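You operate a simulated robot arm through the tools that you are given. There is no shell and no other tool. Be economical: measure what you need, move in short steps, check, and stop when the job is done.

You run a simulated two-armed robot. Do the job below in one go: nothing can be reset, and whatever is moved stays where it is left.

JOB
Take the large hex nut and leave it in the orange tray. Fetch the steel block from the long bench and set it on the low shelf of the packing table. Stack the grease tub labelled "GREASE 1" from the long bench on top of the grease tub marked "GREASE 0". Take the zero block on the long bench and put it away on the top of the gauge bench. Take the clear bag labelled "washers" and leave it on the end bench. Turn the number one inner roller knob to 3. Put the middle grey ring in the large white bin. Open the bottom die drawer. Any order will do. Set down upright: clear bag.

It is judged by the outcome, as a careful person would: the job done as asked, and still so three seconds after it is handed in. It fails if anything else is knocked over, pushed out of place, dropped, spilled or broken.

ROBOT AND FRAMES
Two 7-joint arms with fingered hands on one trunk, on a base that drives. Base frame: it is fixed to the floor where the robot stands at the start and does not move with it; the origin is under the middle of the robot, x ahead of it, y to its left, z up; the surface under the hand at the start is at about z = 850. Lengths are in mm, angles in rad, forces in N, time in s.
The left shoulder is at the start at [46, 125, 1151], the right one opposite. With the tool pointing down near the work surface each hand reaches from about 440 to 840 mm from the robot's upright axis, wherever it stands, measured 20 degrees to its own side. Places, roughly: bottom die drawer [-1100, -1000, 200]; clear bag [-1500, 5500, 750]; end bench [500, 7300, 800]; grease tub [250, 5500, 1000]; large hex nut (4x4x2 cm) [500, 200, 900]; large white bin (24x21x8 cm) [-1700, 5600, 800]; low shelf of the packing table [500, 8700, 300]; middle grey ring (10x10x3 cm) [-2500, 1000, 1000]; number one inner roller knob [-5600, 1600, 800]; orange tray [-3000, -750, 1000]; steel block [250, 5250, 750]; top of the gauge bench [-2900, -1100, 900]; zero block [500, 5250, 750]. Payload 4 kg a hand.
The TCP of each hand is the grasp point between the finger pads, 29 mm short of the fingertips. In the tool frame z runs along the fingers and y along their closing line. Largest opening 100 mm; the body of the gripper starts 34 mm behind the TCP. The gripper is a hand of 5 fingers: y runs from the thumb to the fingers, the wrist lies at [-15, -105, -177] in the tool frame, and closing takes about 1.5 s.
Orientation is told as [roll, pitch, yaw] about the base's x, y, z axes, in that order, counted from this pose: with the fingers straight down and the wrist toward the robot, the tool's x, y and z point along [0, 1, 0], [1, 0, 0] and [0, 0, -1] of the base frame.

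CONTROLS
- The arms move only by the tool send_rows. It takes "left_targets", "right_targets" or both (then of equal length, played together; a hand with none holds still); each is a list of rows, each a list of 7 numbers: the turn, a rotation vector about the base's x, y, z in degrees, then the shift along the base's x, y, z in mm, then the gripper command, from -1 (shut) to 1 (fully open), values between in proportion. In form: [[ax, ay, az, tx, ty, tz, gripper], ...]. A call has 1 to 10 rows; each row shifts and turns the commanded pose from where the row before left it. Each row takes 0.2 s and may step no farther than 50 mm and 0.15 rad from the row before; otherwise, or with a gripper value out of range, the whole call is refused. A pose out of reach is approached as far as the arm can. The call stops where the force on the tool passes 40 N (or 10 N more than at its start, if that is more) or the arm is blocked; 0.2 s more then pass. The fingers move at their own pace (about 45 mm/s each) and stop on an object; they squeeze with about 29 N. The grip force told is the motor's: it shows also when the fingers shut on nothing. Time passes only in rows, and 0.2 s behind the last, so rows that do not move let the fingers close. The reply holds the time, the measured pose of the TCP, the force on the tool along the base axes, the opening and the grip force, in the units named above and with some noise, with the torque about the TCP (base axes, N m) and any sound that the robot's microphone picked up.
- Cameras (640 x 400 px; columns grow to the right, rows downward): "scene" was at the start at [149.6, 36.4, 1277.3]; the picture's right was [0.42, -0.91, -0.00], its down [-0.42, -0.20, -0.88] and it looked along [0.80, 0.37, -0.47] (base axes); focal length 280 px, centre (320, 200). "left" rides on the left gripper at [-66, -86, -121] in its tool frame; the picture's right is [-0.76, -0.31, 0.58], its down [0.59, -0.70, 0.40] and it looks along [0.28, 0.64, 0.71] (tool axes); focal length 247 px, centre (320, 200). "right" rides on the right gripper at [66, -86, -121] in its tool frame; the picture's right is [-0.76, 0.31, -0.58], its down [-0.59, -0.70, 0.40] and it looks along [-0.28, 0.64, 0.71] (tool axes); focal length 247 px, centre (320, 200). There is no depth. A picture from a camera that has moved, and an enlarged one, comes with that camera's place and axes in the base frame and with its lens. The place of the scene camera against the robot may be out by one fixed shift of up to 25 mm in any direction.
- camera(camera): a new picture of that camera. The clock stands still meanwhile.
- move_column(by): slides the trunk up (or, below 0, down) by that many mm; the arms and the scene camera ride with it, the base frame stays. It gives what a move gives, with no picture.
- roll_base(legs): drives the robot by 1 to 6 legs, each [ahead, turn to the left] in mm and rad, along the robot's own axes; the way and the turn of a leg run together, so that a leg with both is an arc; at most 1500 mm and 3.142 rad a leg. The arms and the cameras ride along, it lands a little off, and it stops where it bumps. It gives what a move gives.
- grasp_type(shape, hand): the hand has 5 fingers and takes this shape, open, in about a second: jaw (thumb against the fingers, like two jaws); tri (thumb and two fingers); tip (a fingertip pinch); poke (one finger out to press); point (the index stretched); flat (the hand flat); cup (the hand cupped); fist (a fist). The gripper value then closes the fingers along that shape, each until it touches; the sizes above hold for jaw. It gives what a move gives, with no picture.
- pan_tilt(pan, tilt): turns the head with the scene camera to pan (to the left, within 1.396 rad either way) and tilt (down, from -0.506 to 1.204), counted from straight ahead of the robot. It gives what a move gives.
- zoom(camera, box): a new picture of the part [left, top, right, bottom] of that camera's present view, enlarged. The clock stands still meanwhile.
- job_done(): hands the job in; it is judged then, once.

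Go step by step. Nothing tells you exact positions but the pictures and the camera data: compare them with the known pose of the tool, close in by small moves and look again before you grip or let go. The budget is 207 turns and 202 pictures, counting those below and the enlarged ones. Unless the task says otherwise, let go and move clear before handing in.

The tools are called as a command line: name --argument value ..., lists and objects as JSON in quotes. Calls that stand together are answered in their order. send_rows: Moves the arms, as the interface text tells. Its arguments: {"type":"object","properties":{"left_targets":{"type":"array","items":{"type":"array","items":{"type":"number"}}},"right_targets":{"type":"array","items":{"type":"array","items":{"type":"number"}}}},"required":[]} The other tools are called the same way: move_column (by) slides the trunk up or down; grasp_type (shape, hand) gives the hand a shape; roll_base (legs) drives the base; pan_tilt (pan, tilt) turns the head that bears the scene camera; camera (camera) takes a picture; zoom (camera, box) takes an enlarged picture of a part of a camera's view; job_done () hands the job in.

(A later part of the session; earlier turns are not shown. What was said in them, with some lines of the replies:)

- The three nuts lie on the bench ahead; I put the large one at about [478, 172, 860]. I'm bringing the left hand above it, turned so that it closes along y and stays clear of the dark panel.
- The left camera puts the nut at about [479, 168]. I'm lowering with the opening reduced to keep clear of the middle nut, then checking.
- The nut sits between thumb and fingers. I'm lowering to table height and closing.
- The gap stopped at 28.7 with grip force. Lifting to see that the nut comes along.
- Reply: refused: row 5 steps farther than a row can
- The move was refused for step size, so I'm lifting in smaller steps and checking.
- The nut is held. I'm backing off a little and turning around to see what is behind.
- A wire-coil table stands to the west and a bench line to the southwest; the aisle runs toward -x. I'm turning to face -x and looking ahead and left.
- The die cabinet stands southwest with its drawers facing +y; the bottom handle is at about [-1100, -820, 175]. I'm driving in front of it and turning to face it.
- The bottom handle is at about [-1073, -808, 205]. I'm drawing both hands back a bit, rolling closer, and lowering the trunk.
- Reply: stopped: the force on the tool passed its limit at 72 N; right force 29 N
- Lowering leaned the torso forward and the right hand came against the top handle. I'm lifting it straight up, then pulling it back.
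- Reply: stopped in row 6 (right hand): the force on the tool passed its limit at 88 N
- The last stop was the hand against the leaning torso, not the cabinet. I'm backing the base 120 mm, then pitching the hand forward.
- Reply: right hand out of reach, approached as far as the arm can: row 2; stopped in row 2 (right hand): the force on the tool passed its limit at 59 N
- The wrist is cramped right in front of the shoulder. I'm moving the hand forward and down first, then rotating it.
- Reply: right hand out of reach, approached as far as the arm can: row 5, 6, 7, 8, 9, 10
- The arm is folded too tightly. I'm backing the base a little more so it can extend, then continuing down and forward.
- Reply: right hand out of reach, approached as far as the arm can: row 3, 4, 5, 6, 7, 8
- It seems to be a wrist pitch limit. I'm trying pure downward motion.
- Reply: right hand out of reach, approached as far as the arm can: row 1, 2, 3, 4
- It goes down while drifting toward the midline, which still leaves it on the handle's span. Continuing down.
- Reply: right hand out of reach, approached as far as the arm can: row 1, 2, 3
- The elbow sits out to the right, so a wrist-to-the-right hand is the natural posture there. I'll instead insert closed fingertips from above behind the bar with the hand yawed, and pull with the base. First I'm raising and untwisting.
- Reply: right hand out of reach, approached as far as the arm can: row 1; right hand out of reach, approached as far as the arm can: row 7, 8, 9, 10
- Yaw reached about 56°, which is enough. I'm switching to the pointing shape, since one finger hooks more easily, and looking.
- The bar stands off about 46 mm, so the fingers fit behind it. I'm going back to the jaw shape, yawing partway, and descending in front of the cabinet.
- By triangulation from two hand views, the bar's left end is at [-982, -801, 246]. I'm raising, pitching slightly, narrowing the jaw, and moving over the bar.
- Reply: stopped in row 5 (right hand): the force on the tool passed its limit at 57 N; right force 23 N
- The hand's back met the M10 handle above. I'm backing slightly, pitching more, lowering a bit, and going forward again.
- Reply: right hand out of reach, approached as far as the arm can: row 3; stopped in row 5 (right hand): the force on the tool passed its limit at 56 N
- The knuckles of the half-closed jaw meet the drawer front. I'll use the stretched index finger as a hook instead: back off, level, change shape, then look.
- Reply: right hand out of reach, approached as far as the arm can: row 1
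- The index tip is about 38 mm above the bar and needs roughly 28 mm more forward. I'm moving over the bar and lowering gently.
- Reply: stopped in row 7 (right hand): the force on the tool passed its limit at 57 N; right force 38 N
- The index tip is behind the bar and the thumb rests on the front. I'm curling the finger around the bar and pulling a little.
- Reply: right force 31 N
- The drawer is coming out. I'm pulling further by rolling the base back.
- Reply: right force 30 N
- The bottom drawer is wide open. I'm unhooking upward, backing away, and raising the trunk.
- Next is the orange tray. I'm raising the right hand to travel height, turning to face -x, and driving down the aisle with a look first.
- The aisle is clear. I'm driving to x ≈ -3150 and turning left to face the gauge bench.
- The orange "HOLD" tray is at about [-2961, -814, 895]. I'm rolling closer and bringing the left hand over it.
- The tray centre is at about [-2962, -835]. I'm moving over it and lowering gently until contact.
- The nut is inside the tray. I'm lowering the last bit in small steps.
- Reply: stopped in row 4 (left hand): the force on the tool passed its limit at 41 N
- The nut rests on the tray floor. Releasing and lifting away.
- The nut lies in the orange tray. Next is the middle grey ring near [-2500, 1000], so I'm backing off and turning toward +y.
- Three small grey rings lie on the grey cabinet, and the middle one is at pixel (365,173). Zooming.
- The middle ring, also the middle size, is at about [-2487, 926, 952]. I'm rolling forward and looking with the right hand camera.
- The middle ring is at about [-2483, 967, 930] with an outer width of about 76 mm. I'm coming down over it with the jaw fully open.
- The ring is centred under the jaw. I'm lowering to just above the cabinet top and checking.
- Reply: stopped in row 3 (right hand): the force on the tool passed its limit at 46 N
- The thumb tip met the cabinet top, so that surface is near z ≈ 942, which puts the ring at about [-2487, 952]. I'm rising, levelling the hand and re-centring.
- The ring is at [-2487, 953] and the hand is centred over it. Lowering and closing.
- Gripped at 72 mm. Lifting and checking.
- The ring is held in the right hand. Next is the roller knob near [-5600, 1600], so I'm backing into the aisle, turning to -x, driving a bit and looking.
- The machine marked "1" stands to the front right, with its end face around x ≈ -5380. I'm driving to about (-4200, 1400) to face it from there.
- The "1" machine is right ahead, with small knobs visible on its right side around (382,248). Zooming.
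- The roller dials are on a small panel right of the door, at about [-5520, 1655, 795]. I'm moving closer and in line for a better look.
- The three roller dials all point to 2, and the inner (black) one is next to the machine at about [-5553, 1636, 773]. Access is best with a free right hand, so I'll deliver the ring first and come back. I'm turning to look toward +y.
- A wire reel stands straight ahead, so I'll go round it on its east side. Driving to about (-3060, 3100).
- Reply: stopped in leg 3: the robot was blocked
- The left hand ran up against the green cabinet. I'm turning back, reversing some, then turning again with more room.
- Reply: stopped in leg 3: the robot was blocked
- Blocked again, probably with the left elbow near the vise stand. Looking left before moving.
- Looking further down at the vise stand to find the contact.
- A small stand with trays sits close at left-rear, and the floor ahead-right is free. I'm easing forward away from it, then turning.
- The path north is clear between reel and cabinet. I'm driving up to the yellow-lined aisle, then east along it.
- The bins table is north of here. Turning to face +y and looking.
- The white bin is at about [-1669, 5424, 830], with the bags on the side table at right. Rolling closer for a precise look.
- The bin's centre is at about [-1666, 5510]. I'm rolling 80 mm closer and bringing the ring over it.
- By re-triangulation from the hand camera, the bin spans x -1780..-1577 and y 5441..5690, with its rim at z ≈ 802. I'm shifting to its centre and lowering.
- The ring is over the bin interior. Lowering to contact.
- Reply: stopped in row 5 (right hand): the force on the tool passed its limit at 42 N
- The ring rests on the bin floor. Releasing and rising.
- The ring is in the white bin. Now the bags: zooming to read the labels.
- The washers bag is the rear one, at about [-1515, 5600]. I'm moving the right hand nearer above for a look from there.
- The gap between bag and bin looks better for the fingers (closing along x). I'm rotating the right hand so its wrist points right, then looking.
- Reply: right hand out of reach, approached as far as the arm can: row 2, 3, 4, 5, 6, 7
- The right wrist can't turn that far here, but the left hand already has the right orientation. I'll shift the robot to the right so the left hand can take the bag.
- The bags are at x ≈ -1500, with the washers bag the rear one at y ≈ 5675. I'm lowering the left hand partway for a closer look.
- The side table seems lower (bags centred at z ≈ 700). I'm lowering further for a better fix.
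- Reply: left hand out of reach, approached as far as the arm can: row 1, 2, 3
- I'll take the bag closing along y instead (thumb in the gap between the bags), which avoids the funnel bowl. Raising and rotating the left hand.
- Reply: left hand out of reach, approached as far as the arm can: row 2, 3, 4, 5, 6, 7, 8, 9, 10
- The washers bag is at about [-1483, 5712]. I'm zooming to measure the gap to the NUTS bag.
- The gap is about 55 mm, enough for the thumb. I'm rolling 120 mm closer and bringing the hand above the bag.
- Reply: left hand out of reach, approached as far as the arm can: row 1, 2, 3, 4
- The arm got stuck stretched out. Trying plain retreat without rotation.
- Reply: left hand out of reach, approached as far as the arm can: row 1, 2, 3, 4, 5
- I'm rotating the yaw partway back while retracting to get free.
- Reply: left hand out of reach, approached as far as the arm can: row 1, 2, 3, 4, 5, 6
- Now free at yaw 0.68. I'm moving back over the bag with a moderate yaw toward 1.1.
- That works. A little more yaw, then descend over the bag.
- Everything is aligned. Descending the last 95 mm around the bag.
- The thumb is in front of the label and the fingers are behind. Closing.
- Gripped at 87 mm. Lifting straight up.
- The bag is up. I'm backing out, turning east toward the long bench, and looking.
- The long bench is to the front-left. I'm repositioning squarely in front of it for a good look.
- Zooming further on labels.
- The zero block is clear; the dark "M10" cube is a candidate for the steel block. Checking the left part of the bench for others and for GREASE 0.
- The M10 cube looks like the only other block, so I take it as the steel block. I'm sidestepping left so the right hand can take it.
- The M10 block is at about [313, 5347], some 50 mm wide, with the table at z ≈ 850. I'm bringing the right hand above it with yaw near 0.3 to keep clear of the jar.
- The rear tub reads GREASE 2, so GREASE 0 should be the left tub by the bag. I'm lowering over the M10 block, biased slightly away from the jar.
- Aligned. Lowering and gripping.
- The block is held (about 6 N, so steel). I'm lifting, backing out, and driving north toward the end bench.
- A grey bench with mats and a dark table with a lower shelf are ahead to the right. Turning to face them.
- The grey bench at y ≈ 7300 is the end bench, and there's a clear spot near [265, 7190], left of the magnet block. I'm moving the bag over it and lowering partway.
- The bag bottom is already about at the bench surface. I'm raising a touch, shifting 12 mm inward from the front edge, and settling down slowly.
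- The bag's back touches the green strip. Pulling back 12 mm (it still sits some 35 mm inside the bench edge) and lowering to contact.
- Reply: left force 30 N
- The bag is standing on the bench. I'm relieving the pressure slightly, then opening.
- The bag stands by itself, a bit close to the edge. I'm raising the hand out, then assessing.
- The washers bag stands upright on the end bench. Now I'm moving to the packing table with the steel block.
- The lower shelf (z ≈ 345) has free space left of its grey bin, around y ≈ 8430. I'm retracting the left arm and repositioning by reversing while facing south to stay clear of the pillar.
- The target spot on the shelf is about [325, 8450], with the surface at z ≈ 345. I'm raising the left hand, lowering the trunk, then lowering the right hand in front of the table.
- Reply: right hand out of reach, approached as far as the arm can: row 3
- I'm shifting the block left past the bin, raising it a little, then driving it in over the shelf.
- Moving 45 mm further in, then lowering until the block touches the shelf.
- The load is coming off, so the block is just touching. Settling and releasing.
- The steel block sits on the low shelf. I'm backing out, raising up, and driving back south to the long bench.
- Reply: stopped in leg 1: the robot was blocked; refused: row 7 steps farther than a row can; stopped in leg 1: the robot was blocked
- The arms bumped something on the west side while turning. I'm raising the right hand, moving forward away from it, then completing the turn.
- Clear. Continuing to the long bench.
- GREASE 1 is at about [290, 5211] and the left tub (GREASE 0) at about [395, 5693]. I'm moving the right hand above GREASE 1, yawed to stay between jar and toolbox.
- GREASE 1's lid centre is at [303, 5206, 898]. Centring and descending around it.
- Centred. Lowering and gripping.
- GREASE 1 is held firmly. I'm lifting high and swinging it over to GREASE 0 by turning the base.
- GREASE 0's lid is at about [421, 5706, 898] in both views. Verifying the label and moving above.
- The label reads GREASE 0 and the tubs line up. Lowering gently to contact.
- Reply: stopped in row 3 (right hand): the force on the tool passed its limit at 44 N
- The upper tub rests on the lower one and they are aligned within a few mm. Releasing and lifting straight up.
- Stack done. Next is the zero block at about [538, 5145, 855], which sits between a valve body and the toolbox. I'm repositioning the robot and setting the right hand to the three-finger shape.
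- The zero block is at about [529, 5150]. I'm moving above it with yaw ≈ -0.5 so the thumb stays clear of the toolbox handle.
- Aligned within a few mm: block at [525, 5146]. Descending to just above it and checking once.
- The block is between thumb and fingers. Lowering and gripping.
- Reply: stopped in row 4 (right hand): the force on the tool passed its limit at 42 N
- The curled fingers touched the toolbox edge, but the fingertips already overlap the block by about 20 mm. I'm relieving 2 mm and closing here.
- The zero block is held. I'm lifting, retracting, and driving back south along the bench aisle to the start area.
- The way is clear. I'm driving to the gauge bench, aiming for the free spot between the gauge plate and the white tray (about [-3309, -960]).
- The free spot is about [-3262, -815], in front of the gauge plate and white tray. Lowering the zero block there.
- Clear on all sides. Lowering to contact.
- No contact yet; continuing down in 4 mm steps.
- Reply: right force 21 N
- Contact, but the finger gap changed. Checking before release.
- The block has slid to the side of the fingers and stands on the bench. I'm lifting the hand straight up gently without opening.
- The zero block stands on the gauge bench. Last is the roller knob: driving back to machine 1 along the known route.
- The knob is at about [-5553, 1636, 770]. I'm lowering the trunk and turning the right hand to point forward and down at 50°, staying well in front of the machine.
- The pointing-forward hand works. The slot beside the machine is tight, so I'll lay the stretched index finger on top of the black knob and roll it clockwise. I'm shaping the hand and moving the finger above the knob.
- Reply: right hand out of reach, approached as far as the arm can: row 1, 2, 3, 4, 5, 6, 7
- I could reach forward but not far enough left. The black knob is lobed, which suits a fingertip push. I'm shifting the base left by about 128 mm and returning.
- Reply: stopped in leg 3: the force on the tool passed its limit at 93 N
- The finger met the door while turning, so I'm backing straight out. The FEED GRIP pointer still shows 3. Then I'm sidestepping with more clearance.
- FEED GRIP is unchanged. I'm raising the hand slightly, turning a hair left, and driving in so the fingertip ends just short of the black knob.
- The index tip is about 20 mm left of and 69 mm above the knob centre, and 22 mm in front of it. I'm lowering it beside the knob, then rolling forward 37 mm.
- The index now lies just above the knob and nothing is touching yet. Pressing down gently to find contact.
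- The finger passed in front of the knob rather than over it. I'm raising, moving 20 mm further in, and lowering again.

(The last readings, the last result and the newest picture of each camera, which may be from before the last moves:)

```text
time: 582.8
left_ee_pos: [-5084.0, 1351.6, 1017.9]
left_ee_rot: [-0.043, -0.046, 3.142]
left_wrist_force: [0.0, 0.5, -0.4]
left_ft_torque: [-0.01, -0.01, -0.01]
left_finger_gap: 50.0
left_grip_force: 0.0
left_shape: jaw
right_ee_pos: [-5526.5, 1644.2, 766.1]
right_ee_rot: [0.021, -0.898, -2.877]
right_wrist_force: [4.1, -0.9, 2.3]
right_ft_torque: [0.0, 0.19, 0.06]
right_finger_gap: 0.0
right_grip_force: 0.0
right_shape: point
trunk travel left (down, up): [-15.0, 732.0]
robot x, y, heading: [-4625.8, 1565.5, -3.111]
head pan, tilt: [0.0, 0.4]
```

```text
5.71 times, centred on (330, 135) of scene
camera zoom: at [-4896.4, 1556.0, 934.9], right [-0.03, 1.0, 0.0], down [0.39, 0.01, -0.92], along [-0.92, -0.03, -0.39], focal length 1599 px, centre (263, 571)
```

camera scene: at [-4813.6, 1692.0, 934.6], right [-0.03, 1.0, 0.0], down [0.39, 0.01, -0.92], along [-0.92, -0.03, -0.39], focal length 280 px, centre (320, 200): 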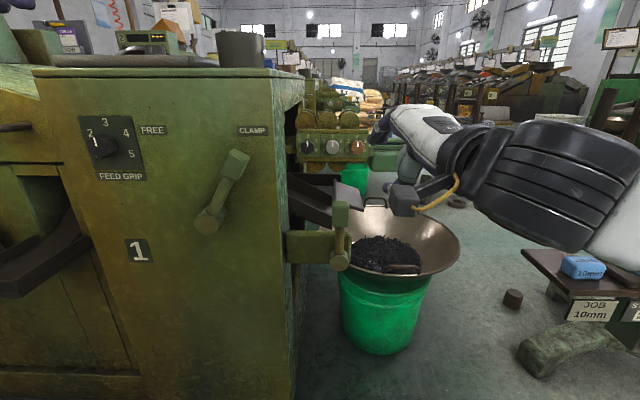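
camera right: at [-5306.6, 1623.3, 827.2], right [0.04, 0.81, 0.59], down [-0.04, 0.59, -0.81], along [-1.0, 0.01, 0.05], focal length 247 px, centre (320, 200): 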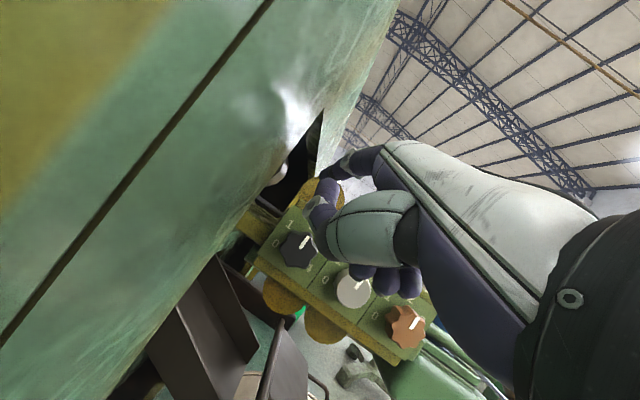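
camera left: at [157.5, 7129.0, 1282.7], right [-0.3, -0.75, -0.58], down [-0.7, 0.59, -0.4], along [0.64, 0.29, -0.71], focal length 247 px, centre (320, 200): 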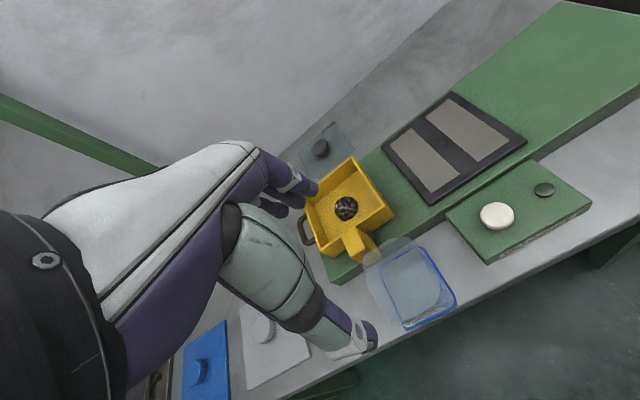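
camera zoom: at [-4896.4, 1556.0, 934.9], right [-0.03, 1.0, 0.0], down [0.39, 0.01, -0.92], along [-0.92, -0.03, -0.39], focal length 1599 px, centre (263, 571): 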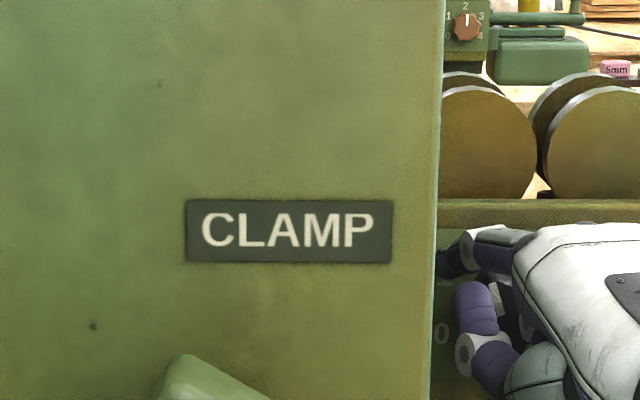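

The index is now above the knob with light contact. Pressing slightly and sliding right to roll it clockwise.

send_rows --right_targets '[[0, 0, 0, 0, 0, -4, 1], [0, 0, 0, 0, 5, -1, 1], [0, 0, 0, 0, 5, 0, 1], [0, 0, 0, 0, 5, 0, 1], [0, 0, 0, 0, 5, 0, 1]]'

zoom --camera "scene" --box '[300, 100, 360, 170]'

```text
time: 584.0
left_ee_pos: [-5082.8, 1352.1, 1019.8]
left_ee_rot: [-0.043, -0.045, 3.139]
left_wrist_force: [0.4, 0.0, 0.2]
left_ft_torque: [-0.01, -0.02, -0.01]
left_finger_gap: 50.2
left_grip_force: 0.1
left_shape: jaw
right_ee_pos: [-5526.2, 1664.0, 763.0]
right_ee_rot: [0.02, -0.899, -2.878]
right_wrist_force: [7.5, -2.3, 4.5]
right_ft_torque: [-0.09, 0.4, 0.2]
right_finger_gap: 0.3
right_grip_force: 0.0
right_shape: point
trunk travel left (down, up): [-15.0, 732.0]
robot x, y, heading: [-4630.1, 1565.1, -3.116]
head pan, tilt: [0.0, 0.4]
```

```text
5.71 times, centred on (330, 135) of scene
camera zoom: at [-4896.0, 1555.9, 935.0], right [-0.03, 1.0, 0.0], down [0.39, 0.01, -0.92], along [-0.92, -0.03, -0.39], focal length 1599 px, centre (263, 571)
```

zoom: 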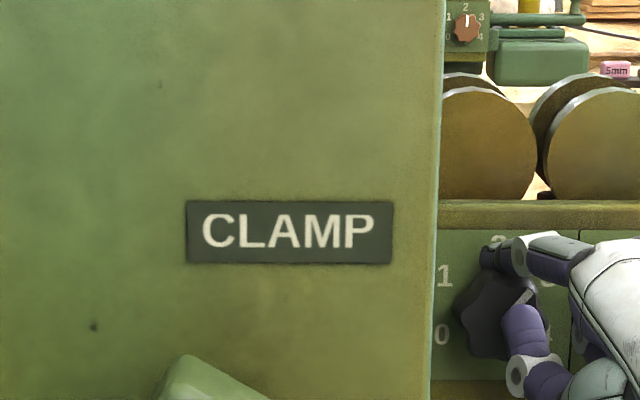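

The pointer is hidden behind the thumb. I'm withdrawing the hand back to read the dial.

send_rows --right_targets '[[0, 0, 0, 8, 0, 6, 1], [0, 0, 0, 20, 5, 10, 1], [0, 0, 0, 25, 25, 15, 1], [0, 0, 0, 20, 35, 15, 1]]'

zoom --camera "scene" --box '[300, 100, 380, 180]'

```text
time: 585.0
left_ee_pos: [-5084.3, 1352.1, 1018.7]
left_ee_rot: [-0.043, -0.045, 3.142]
left_wrist_force: [0.4, -0.1, 0.1]
left_ft_torque: [0.0, 0.01, 0.02]
left_finger_gap: 50.2
left_grip_force: 0.1
left_shape: jaw
right_ee_pos: [-5453.6, 1730.0, 809.6]
right_ee_rot: [0.022, -0.895, -2.878]
right_wrist_force: [-0.7, -0.2, 0.2]
right_ft_torque: [-0.04, 0.03, -0.01]
right_finger_gap: 0.0
right_grip_force: 0.1
right_shape: point
trunk travel left (down, up): [-15.0, 732.0]
robot x, y, heading: [-4626.6, 1566.4, -3.117]
head pan, tilt: [0.0, 0.4]
```

```text
5.00 times, centred on (340, 140) of scene
camera zoom: at [-4896.8, 1555.9, 934.7], right [-0.03, 1.0, 0.0], down [0.39, 0.01, -0.92], along [-0.92, -0.03, -0.39], focal length 1399 px, centre (220, 500)
```

zoom: 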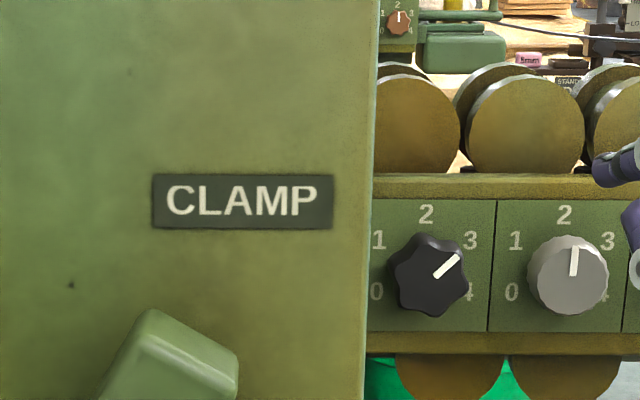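

The dial turned: the pointer is at about 48°, and the label geometry puts "3" at 60°. One more small push is needed (about 12°). Repeating with a short stroke.

send_rows --right_targets '[[0, 0, 0, -20, -35, -10, 1], [0, 0, 0, -20, -35, -8, 1], [0, 0, 0, -12, -8, -5, 1], [0, 0, 0, -11, 0, -3, 1], [0, 0, 0, -10, 0, -3, 1], [0, 0, 0, 0, 0, -7, 1], [0, 0, 0, 0, 0, -7, 1], [0, 0, 0, 0, 0, -4, 1]]'

zoom --camera "scene" --box '[300, 100, 380, 180]'

```text
time: 586.8
left_ee_pos: [-5082.9, 1351.2, 1019.1]
left_ee_rot: [-0.043, -0.046, 3.142]
left_wrist_force: [-0.3, -1.0, 0.6]
left_ft_torque: [0.01, 0.0, 0.01]
left_finger_gap: 50.5
left_grip_force: 0.0
left_shape: jaw
right_ee_pos: [-5525.3, 1653.0, 762.5]
right_ee_rot: [0.02, -0.901, -2.875]
right_wrist_force: [4.3, 0.0, 5.1]
right_ft_torque: [-0.08, 0.31, 0.1]
right_finger_gap: 0.0
right_grip_force: 0.1
right_shape: point
trunk travel left (down, up): [-15.0, 732.0]
robot x, y, heading: [-4625.9, 1570.3, -3.116]
head pan, tilt: [0.0, 0.4]
```

```text
5.00 times, centred on (340, 140) of scene
camera zoom: at [-4896.1, 1556.0, 935.1], right [-0.03, 1.0, 0.0], down [0.39, 0.01, -0.92], along [-0.92, -0.03, -0.39], focal length 1399 px, centre (220, 500)
```

zoom: 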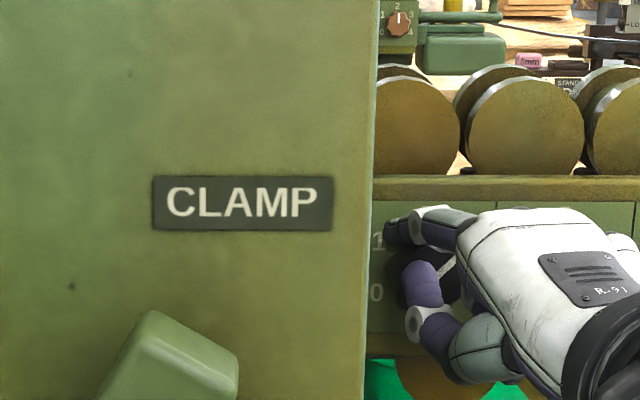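

In contact on top of the knob again. Sliding right by 7 mm, then withdrawing to read.

send_rows --right_targets '[[0, 0, 0, 0, 3, -1, 1], [0, 0, 0, 0, 4, 0, 1], [0, 0, 0, 10, 0, 6, 1], [0, 0, 0, 20, 5, 10, 1], [0, 0, 0, 25, 25, 15, 1], [0, 0, 0, 20, 35, 15, 1]]'

zoom --camera "scene" --box '[310, 120, 350, 160]'

```text
time: 588.2
left_ee_pos: [-5083.9, 1350.4, 1018.8]
left_ee_rot: [-0.044, -0.045, 3.141]
left_wrist_force: [0.4, 0.1, -0.5]
left_ft_torque: [0.04, -0.01, 0.0]
left_finger_gap: 49.9
left_grip_force: 0.0
left_shape: jaw
right_ee_pos: [-5452.0, 1724.2, 804.6]
right_ee_rot: [0.021, -0.895, -2.879]
right_wrist_force: [0.6, 0.2, -0.4]
right_ft_torque: [-0.01, -0.02, -0.01]
right_finger_gap: 0.1
right_grip_force: 0.0
right_shape: point
trunk travel left (down, up): [-15.0, 732.0]
robot x, y, heading: [-4632.0, 1566.3, -3.115]
head pan, tilt: [0.0, 0.4]
```

```text
10.00 times, centred on (330, 140) of scene
camera zoom: at [-4896.8, 1555.9, 934.7], right [-0.03, 1.0, 0.0], down [0.39, 0.01, -0.92], along [-0.92, -0.03, -0.39], focal length 2798 px, centre (220, 800)
```

zoom: 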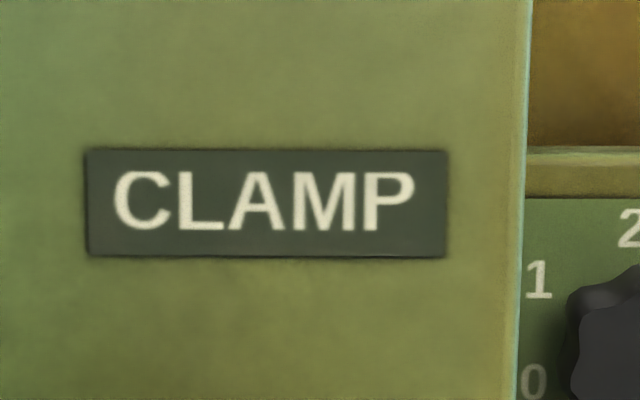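

Wrong crop; looking at the dial itself.

zoom --camera "scene" --box '[338, 128, 378, 158]'

```text
13.33 times, centred on (358, 143) of scene
camera zoom: at [-4896.8, 1555.9, 934.7], right [-0.03, 1.0, 0.0], down [0.39, 0.01, -0.92], along [-0.92, -0.03, -0.39], focal length 3731 px, centre (-187, 960)
```

zoom: 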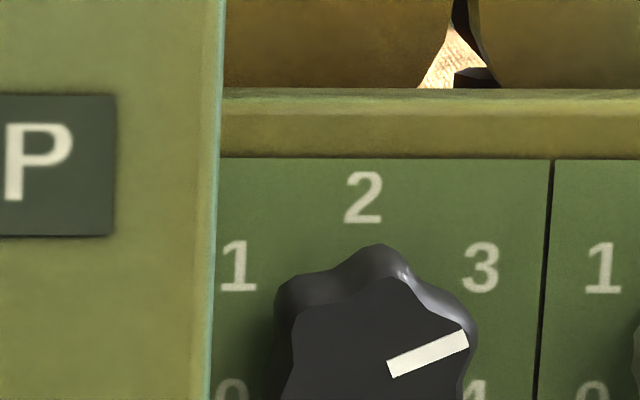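

The pointer is at about 67°, slightly past "3" (60°). I'm making a small counter-push: re-contact and slide left 3 mm.

send_rows --right_targets '[[0, 0, 0, -20, -32, -8, 1], [0, 0, 0, -20, -32, -8, 1], [0, 0, 0, -12, 0, -5, 1], [0, 0, 0, -11, 0, -3, 1], [0, 0, 0, -10, 0, -2, 1], [0, 0, 0, 0, 0, -7, 1], [0, 0, 0, 0, 0, -6, 1], [0, 0, 0, 0, 0, -4, 1], [0, 0, 0, 0, -3, -1, 1]]'

send_rows --right_targets '[[0, 0, 0, 10, 0, 6, 1], [0, 0, 0, 20, 5, 10, 1], [0, 0, 0, 25, 25, 15, 1], [0, 0, 0, 20, 35, 15, 1]]'

zoom --camera "scene" --box '[335, 128, 385, 168]'

```text
time: 590.2
left_ee_pos: [-5084.2, 1351.6, 1018.7]
left_ee_rot: [-0.044, -0.046, 3.14]
left_wrist_force: [0.8, 0.1, -0.5]
left_ft_torque: [0.03, 0.02, 0.01]
left_finger_gap: 50.2
left_grip_force: 0.1
left_shape: jaw
right_ee_pos: [-5524.7, 1656.6, 761.7]
right_ee_rot: [0.022, -0.901, -2.878]
right_wrist_force: [1.1, 1.0, 6.4]
right_ft_torque: [-0.16, 0.25, -0.01]
right_finger_gap: 0.0
right_grip_force: 0.1
right_shape: point
trunk travel left (down, up): [-15.0, 732.0]
robot x, y, heading: [-4624.5, 1565.8, -3.112]
head pan, tilt: [0.0, 0.4]
```

```text
time: 591.2
left_ee_pos: [-5085.6, 1353.1, 1017.4]
left_ee_rot: [-0.043, -0.044, 3.142]
left_wrist_force: [-0.5, 0.5, -0.8]
left_ft_torque: [-0.04, -0.03, 0.01]
left_finger_gap: 50.1
left_grip_force: 0.0
left_shape: jaw
right_ee_pos: [-5450.4, 1724.8, 807.9]
right_ee_rot: [0.022, -0.896, -2.88]
right_wrist_force: [-0.6, 0.0, -0.5]
right_ft_torque: [-0.04, 0.01, 0.02]
right_finger_gap: 0.0
right_grip_force: 0.1
right_shape: point
trunk travel left (down, up): [-15.0, 732.0]
robot x, y, heading: [-4626.5, 1564.9, -3.119]
head pan, tilt: [0.0, 0.4]
```

```text
10.00 times, centred on (360, 148) of scene
camera zoom: at [-4898.2, 1557.4, 934.5], right [-0.02, 1.0, 0.0], down [0.39, 0.01, -0.92], along [-0.92, -0.02, -0.39], focal length 2798 px, centre (-80, 720)
```

zoom: 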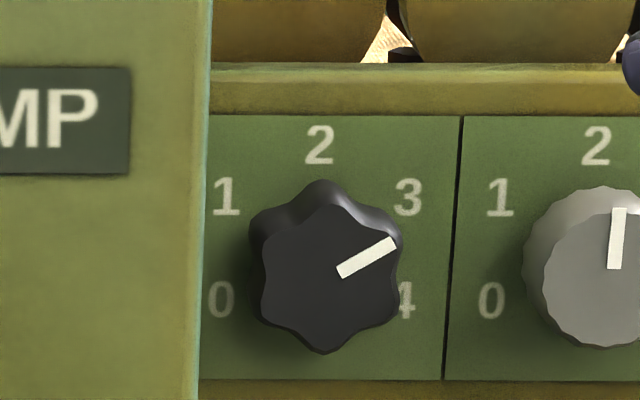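

The pointer is now at 60°, exactly on 3, and the neighbouring dials are unchanged. Backing straight out to move clear.

roll_base --legs '[[-450, 0]]'

zoom --camera "scene" --box '[220, 80, 440, 240]'

```text
time: 593.9
left_ee_pos: [-4639.9, 1364.1, 1017.8]
left_ee_rot: [-0.044, -0.045, -3.142]
left_wrist_force: [0.1, 0.4, 0.2]
left_ft_torque: [-0.01, 0.0, -0.01]
left_finger_gap: 50.2
left_grip_force: 0.1
left_shape: jaw
right_ee_pos: [-5006.6, 1732.9, 807.2]
right_ee_rot: [0.02, -0.898, -2.876]
right_wrist_force: [-0.2, 0.6, 0.1]
right_ft_torque: [0.01, -0.03, 0.01]
right_finger_gap: 0.0
right_grip_force: 0.0
right_shape: point
trunk travel left (down, up): [-15.0, 732.0]
robot x, y, heading: [-4184.1, 1580.2, -3.113]
head pan, tilt: [0.0, 0.4]
```

```text
2.50 times, centred on (330, 160) of scene
camera zoom: at [-4454.1, 1568.3, 934.7], right [-0.03, 1.0, 0.0], down [0.39, 0.01, -0.92], along [-0.92, -0.03, -0.39], focal length 700 px, centre (295, 300)
```

zoom: 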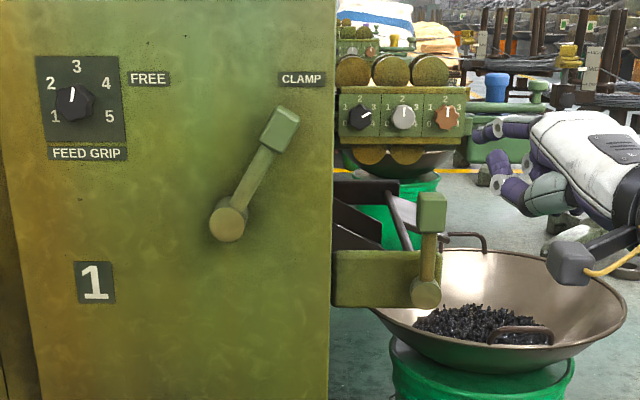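

All the items look done: the inner knob reads 3, and both hands are empty and clear. Handing in.

job_done

```text
The job is handed in.
```

I finished all eight tasks and handed the job in, with both hands empty and clear.

- **Hex nut:** it is in the orange tray.
- **Steel block:** it is on the packing table's low shelf. I took the dark M10 cube to be the steel block, as it was the only other block I saw on the long bench.
- **Grease tubs:** GREASE 1 is stacked on GREASE 0.
- **Zero block:** it stands on top of the gauge bench. It slipped to one side of the fingers as it touched down, but it is upright.
- **Washers bag:** it stands upright on the end bench, fairly close to the front edge.
- **Roller knob:** I turned the black dial nearest machine 1, and it reads 3.
- **Grey ring:** it is in the large white bin.
- **Die drawer:** the bottom one is wide open.

While moving I had a few bumps. The hand pressed against machine 1's door beside the FEED GRIP knob, which still read 3 afterwards. Arm or base contacts also stopped the drive a few times, near the green cabinet, a stand by the wire reel and the packing table; I saw nothing shifted or knocked over.
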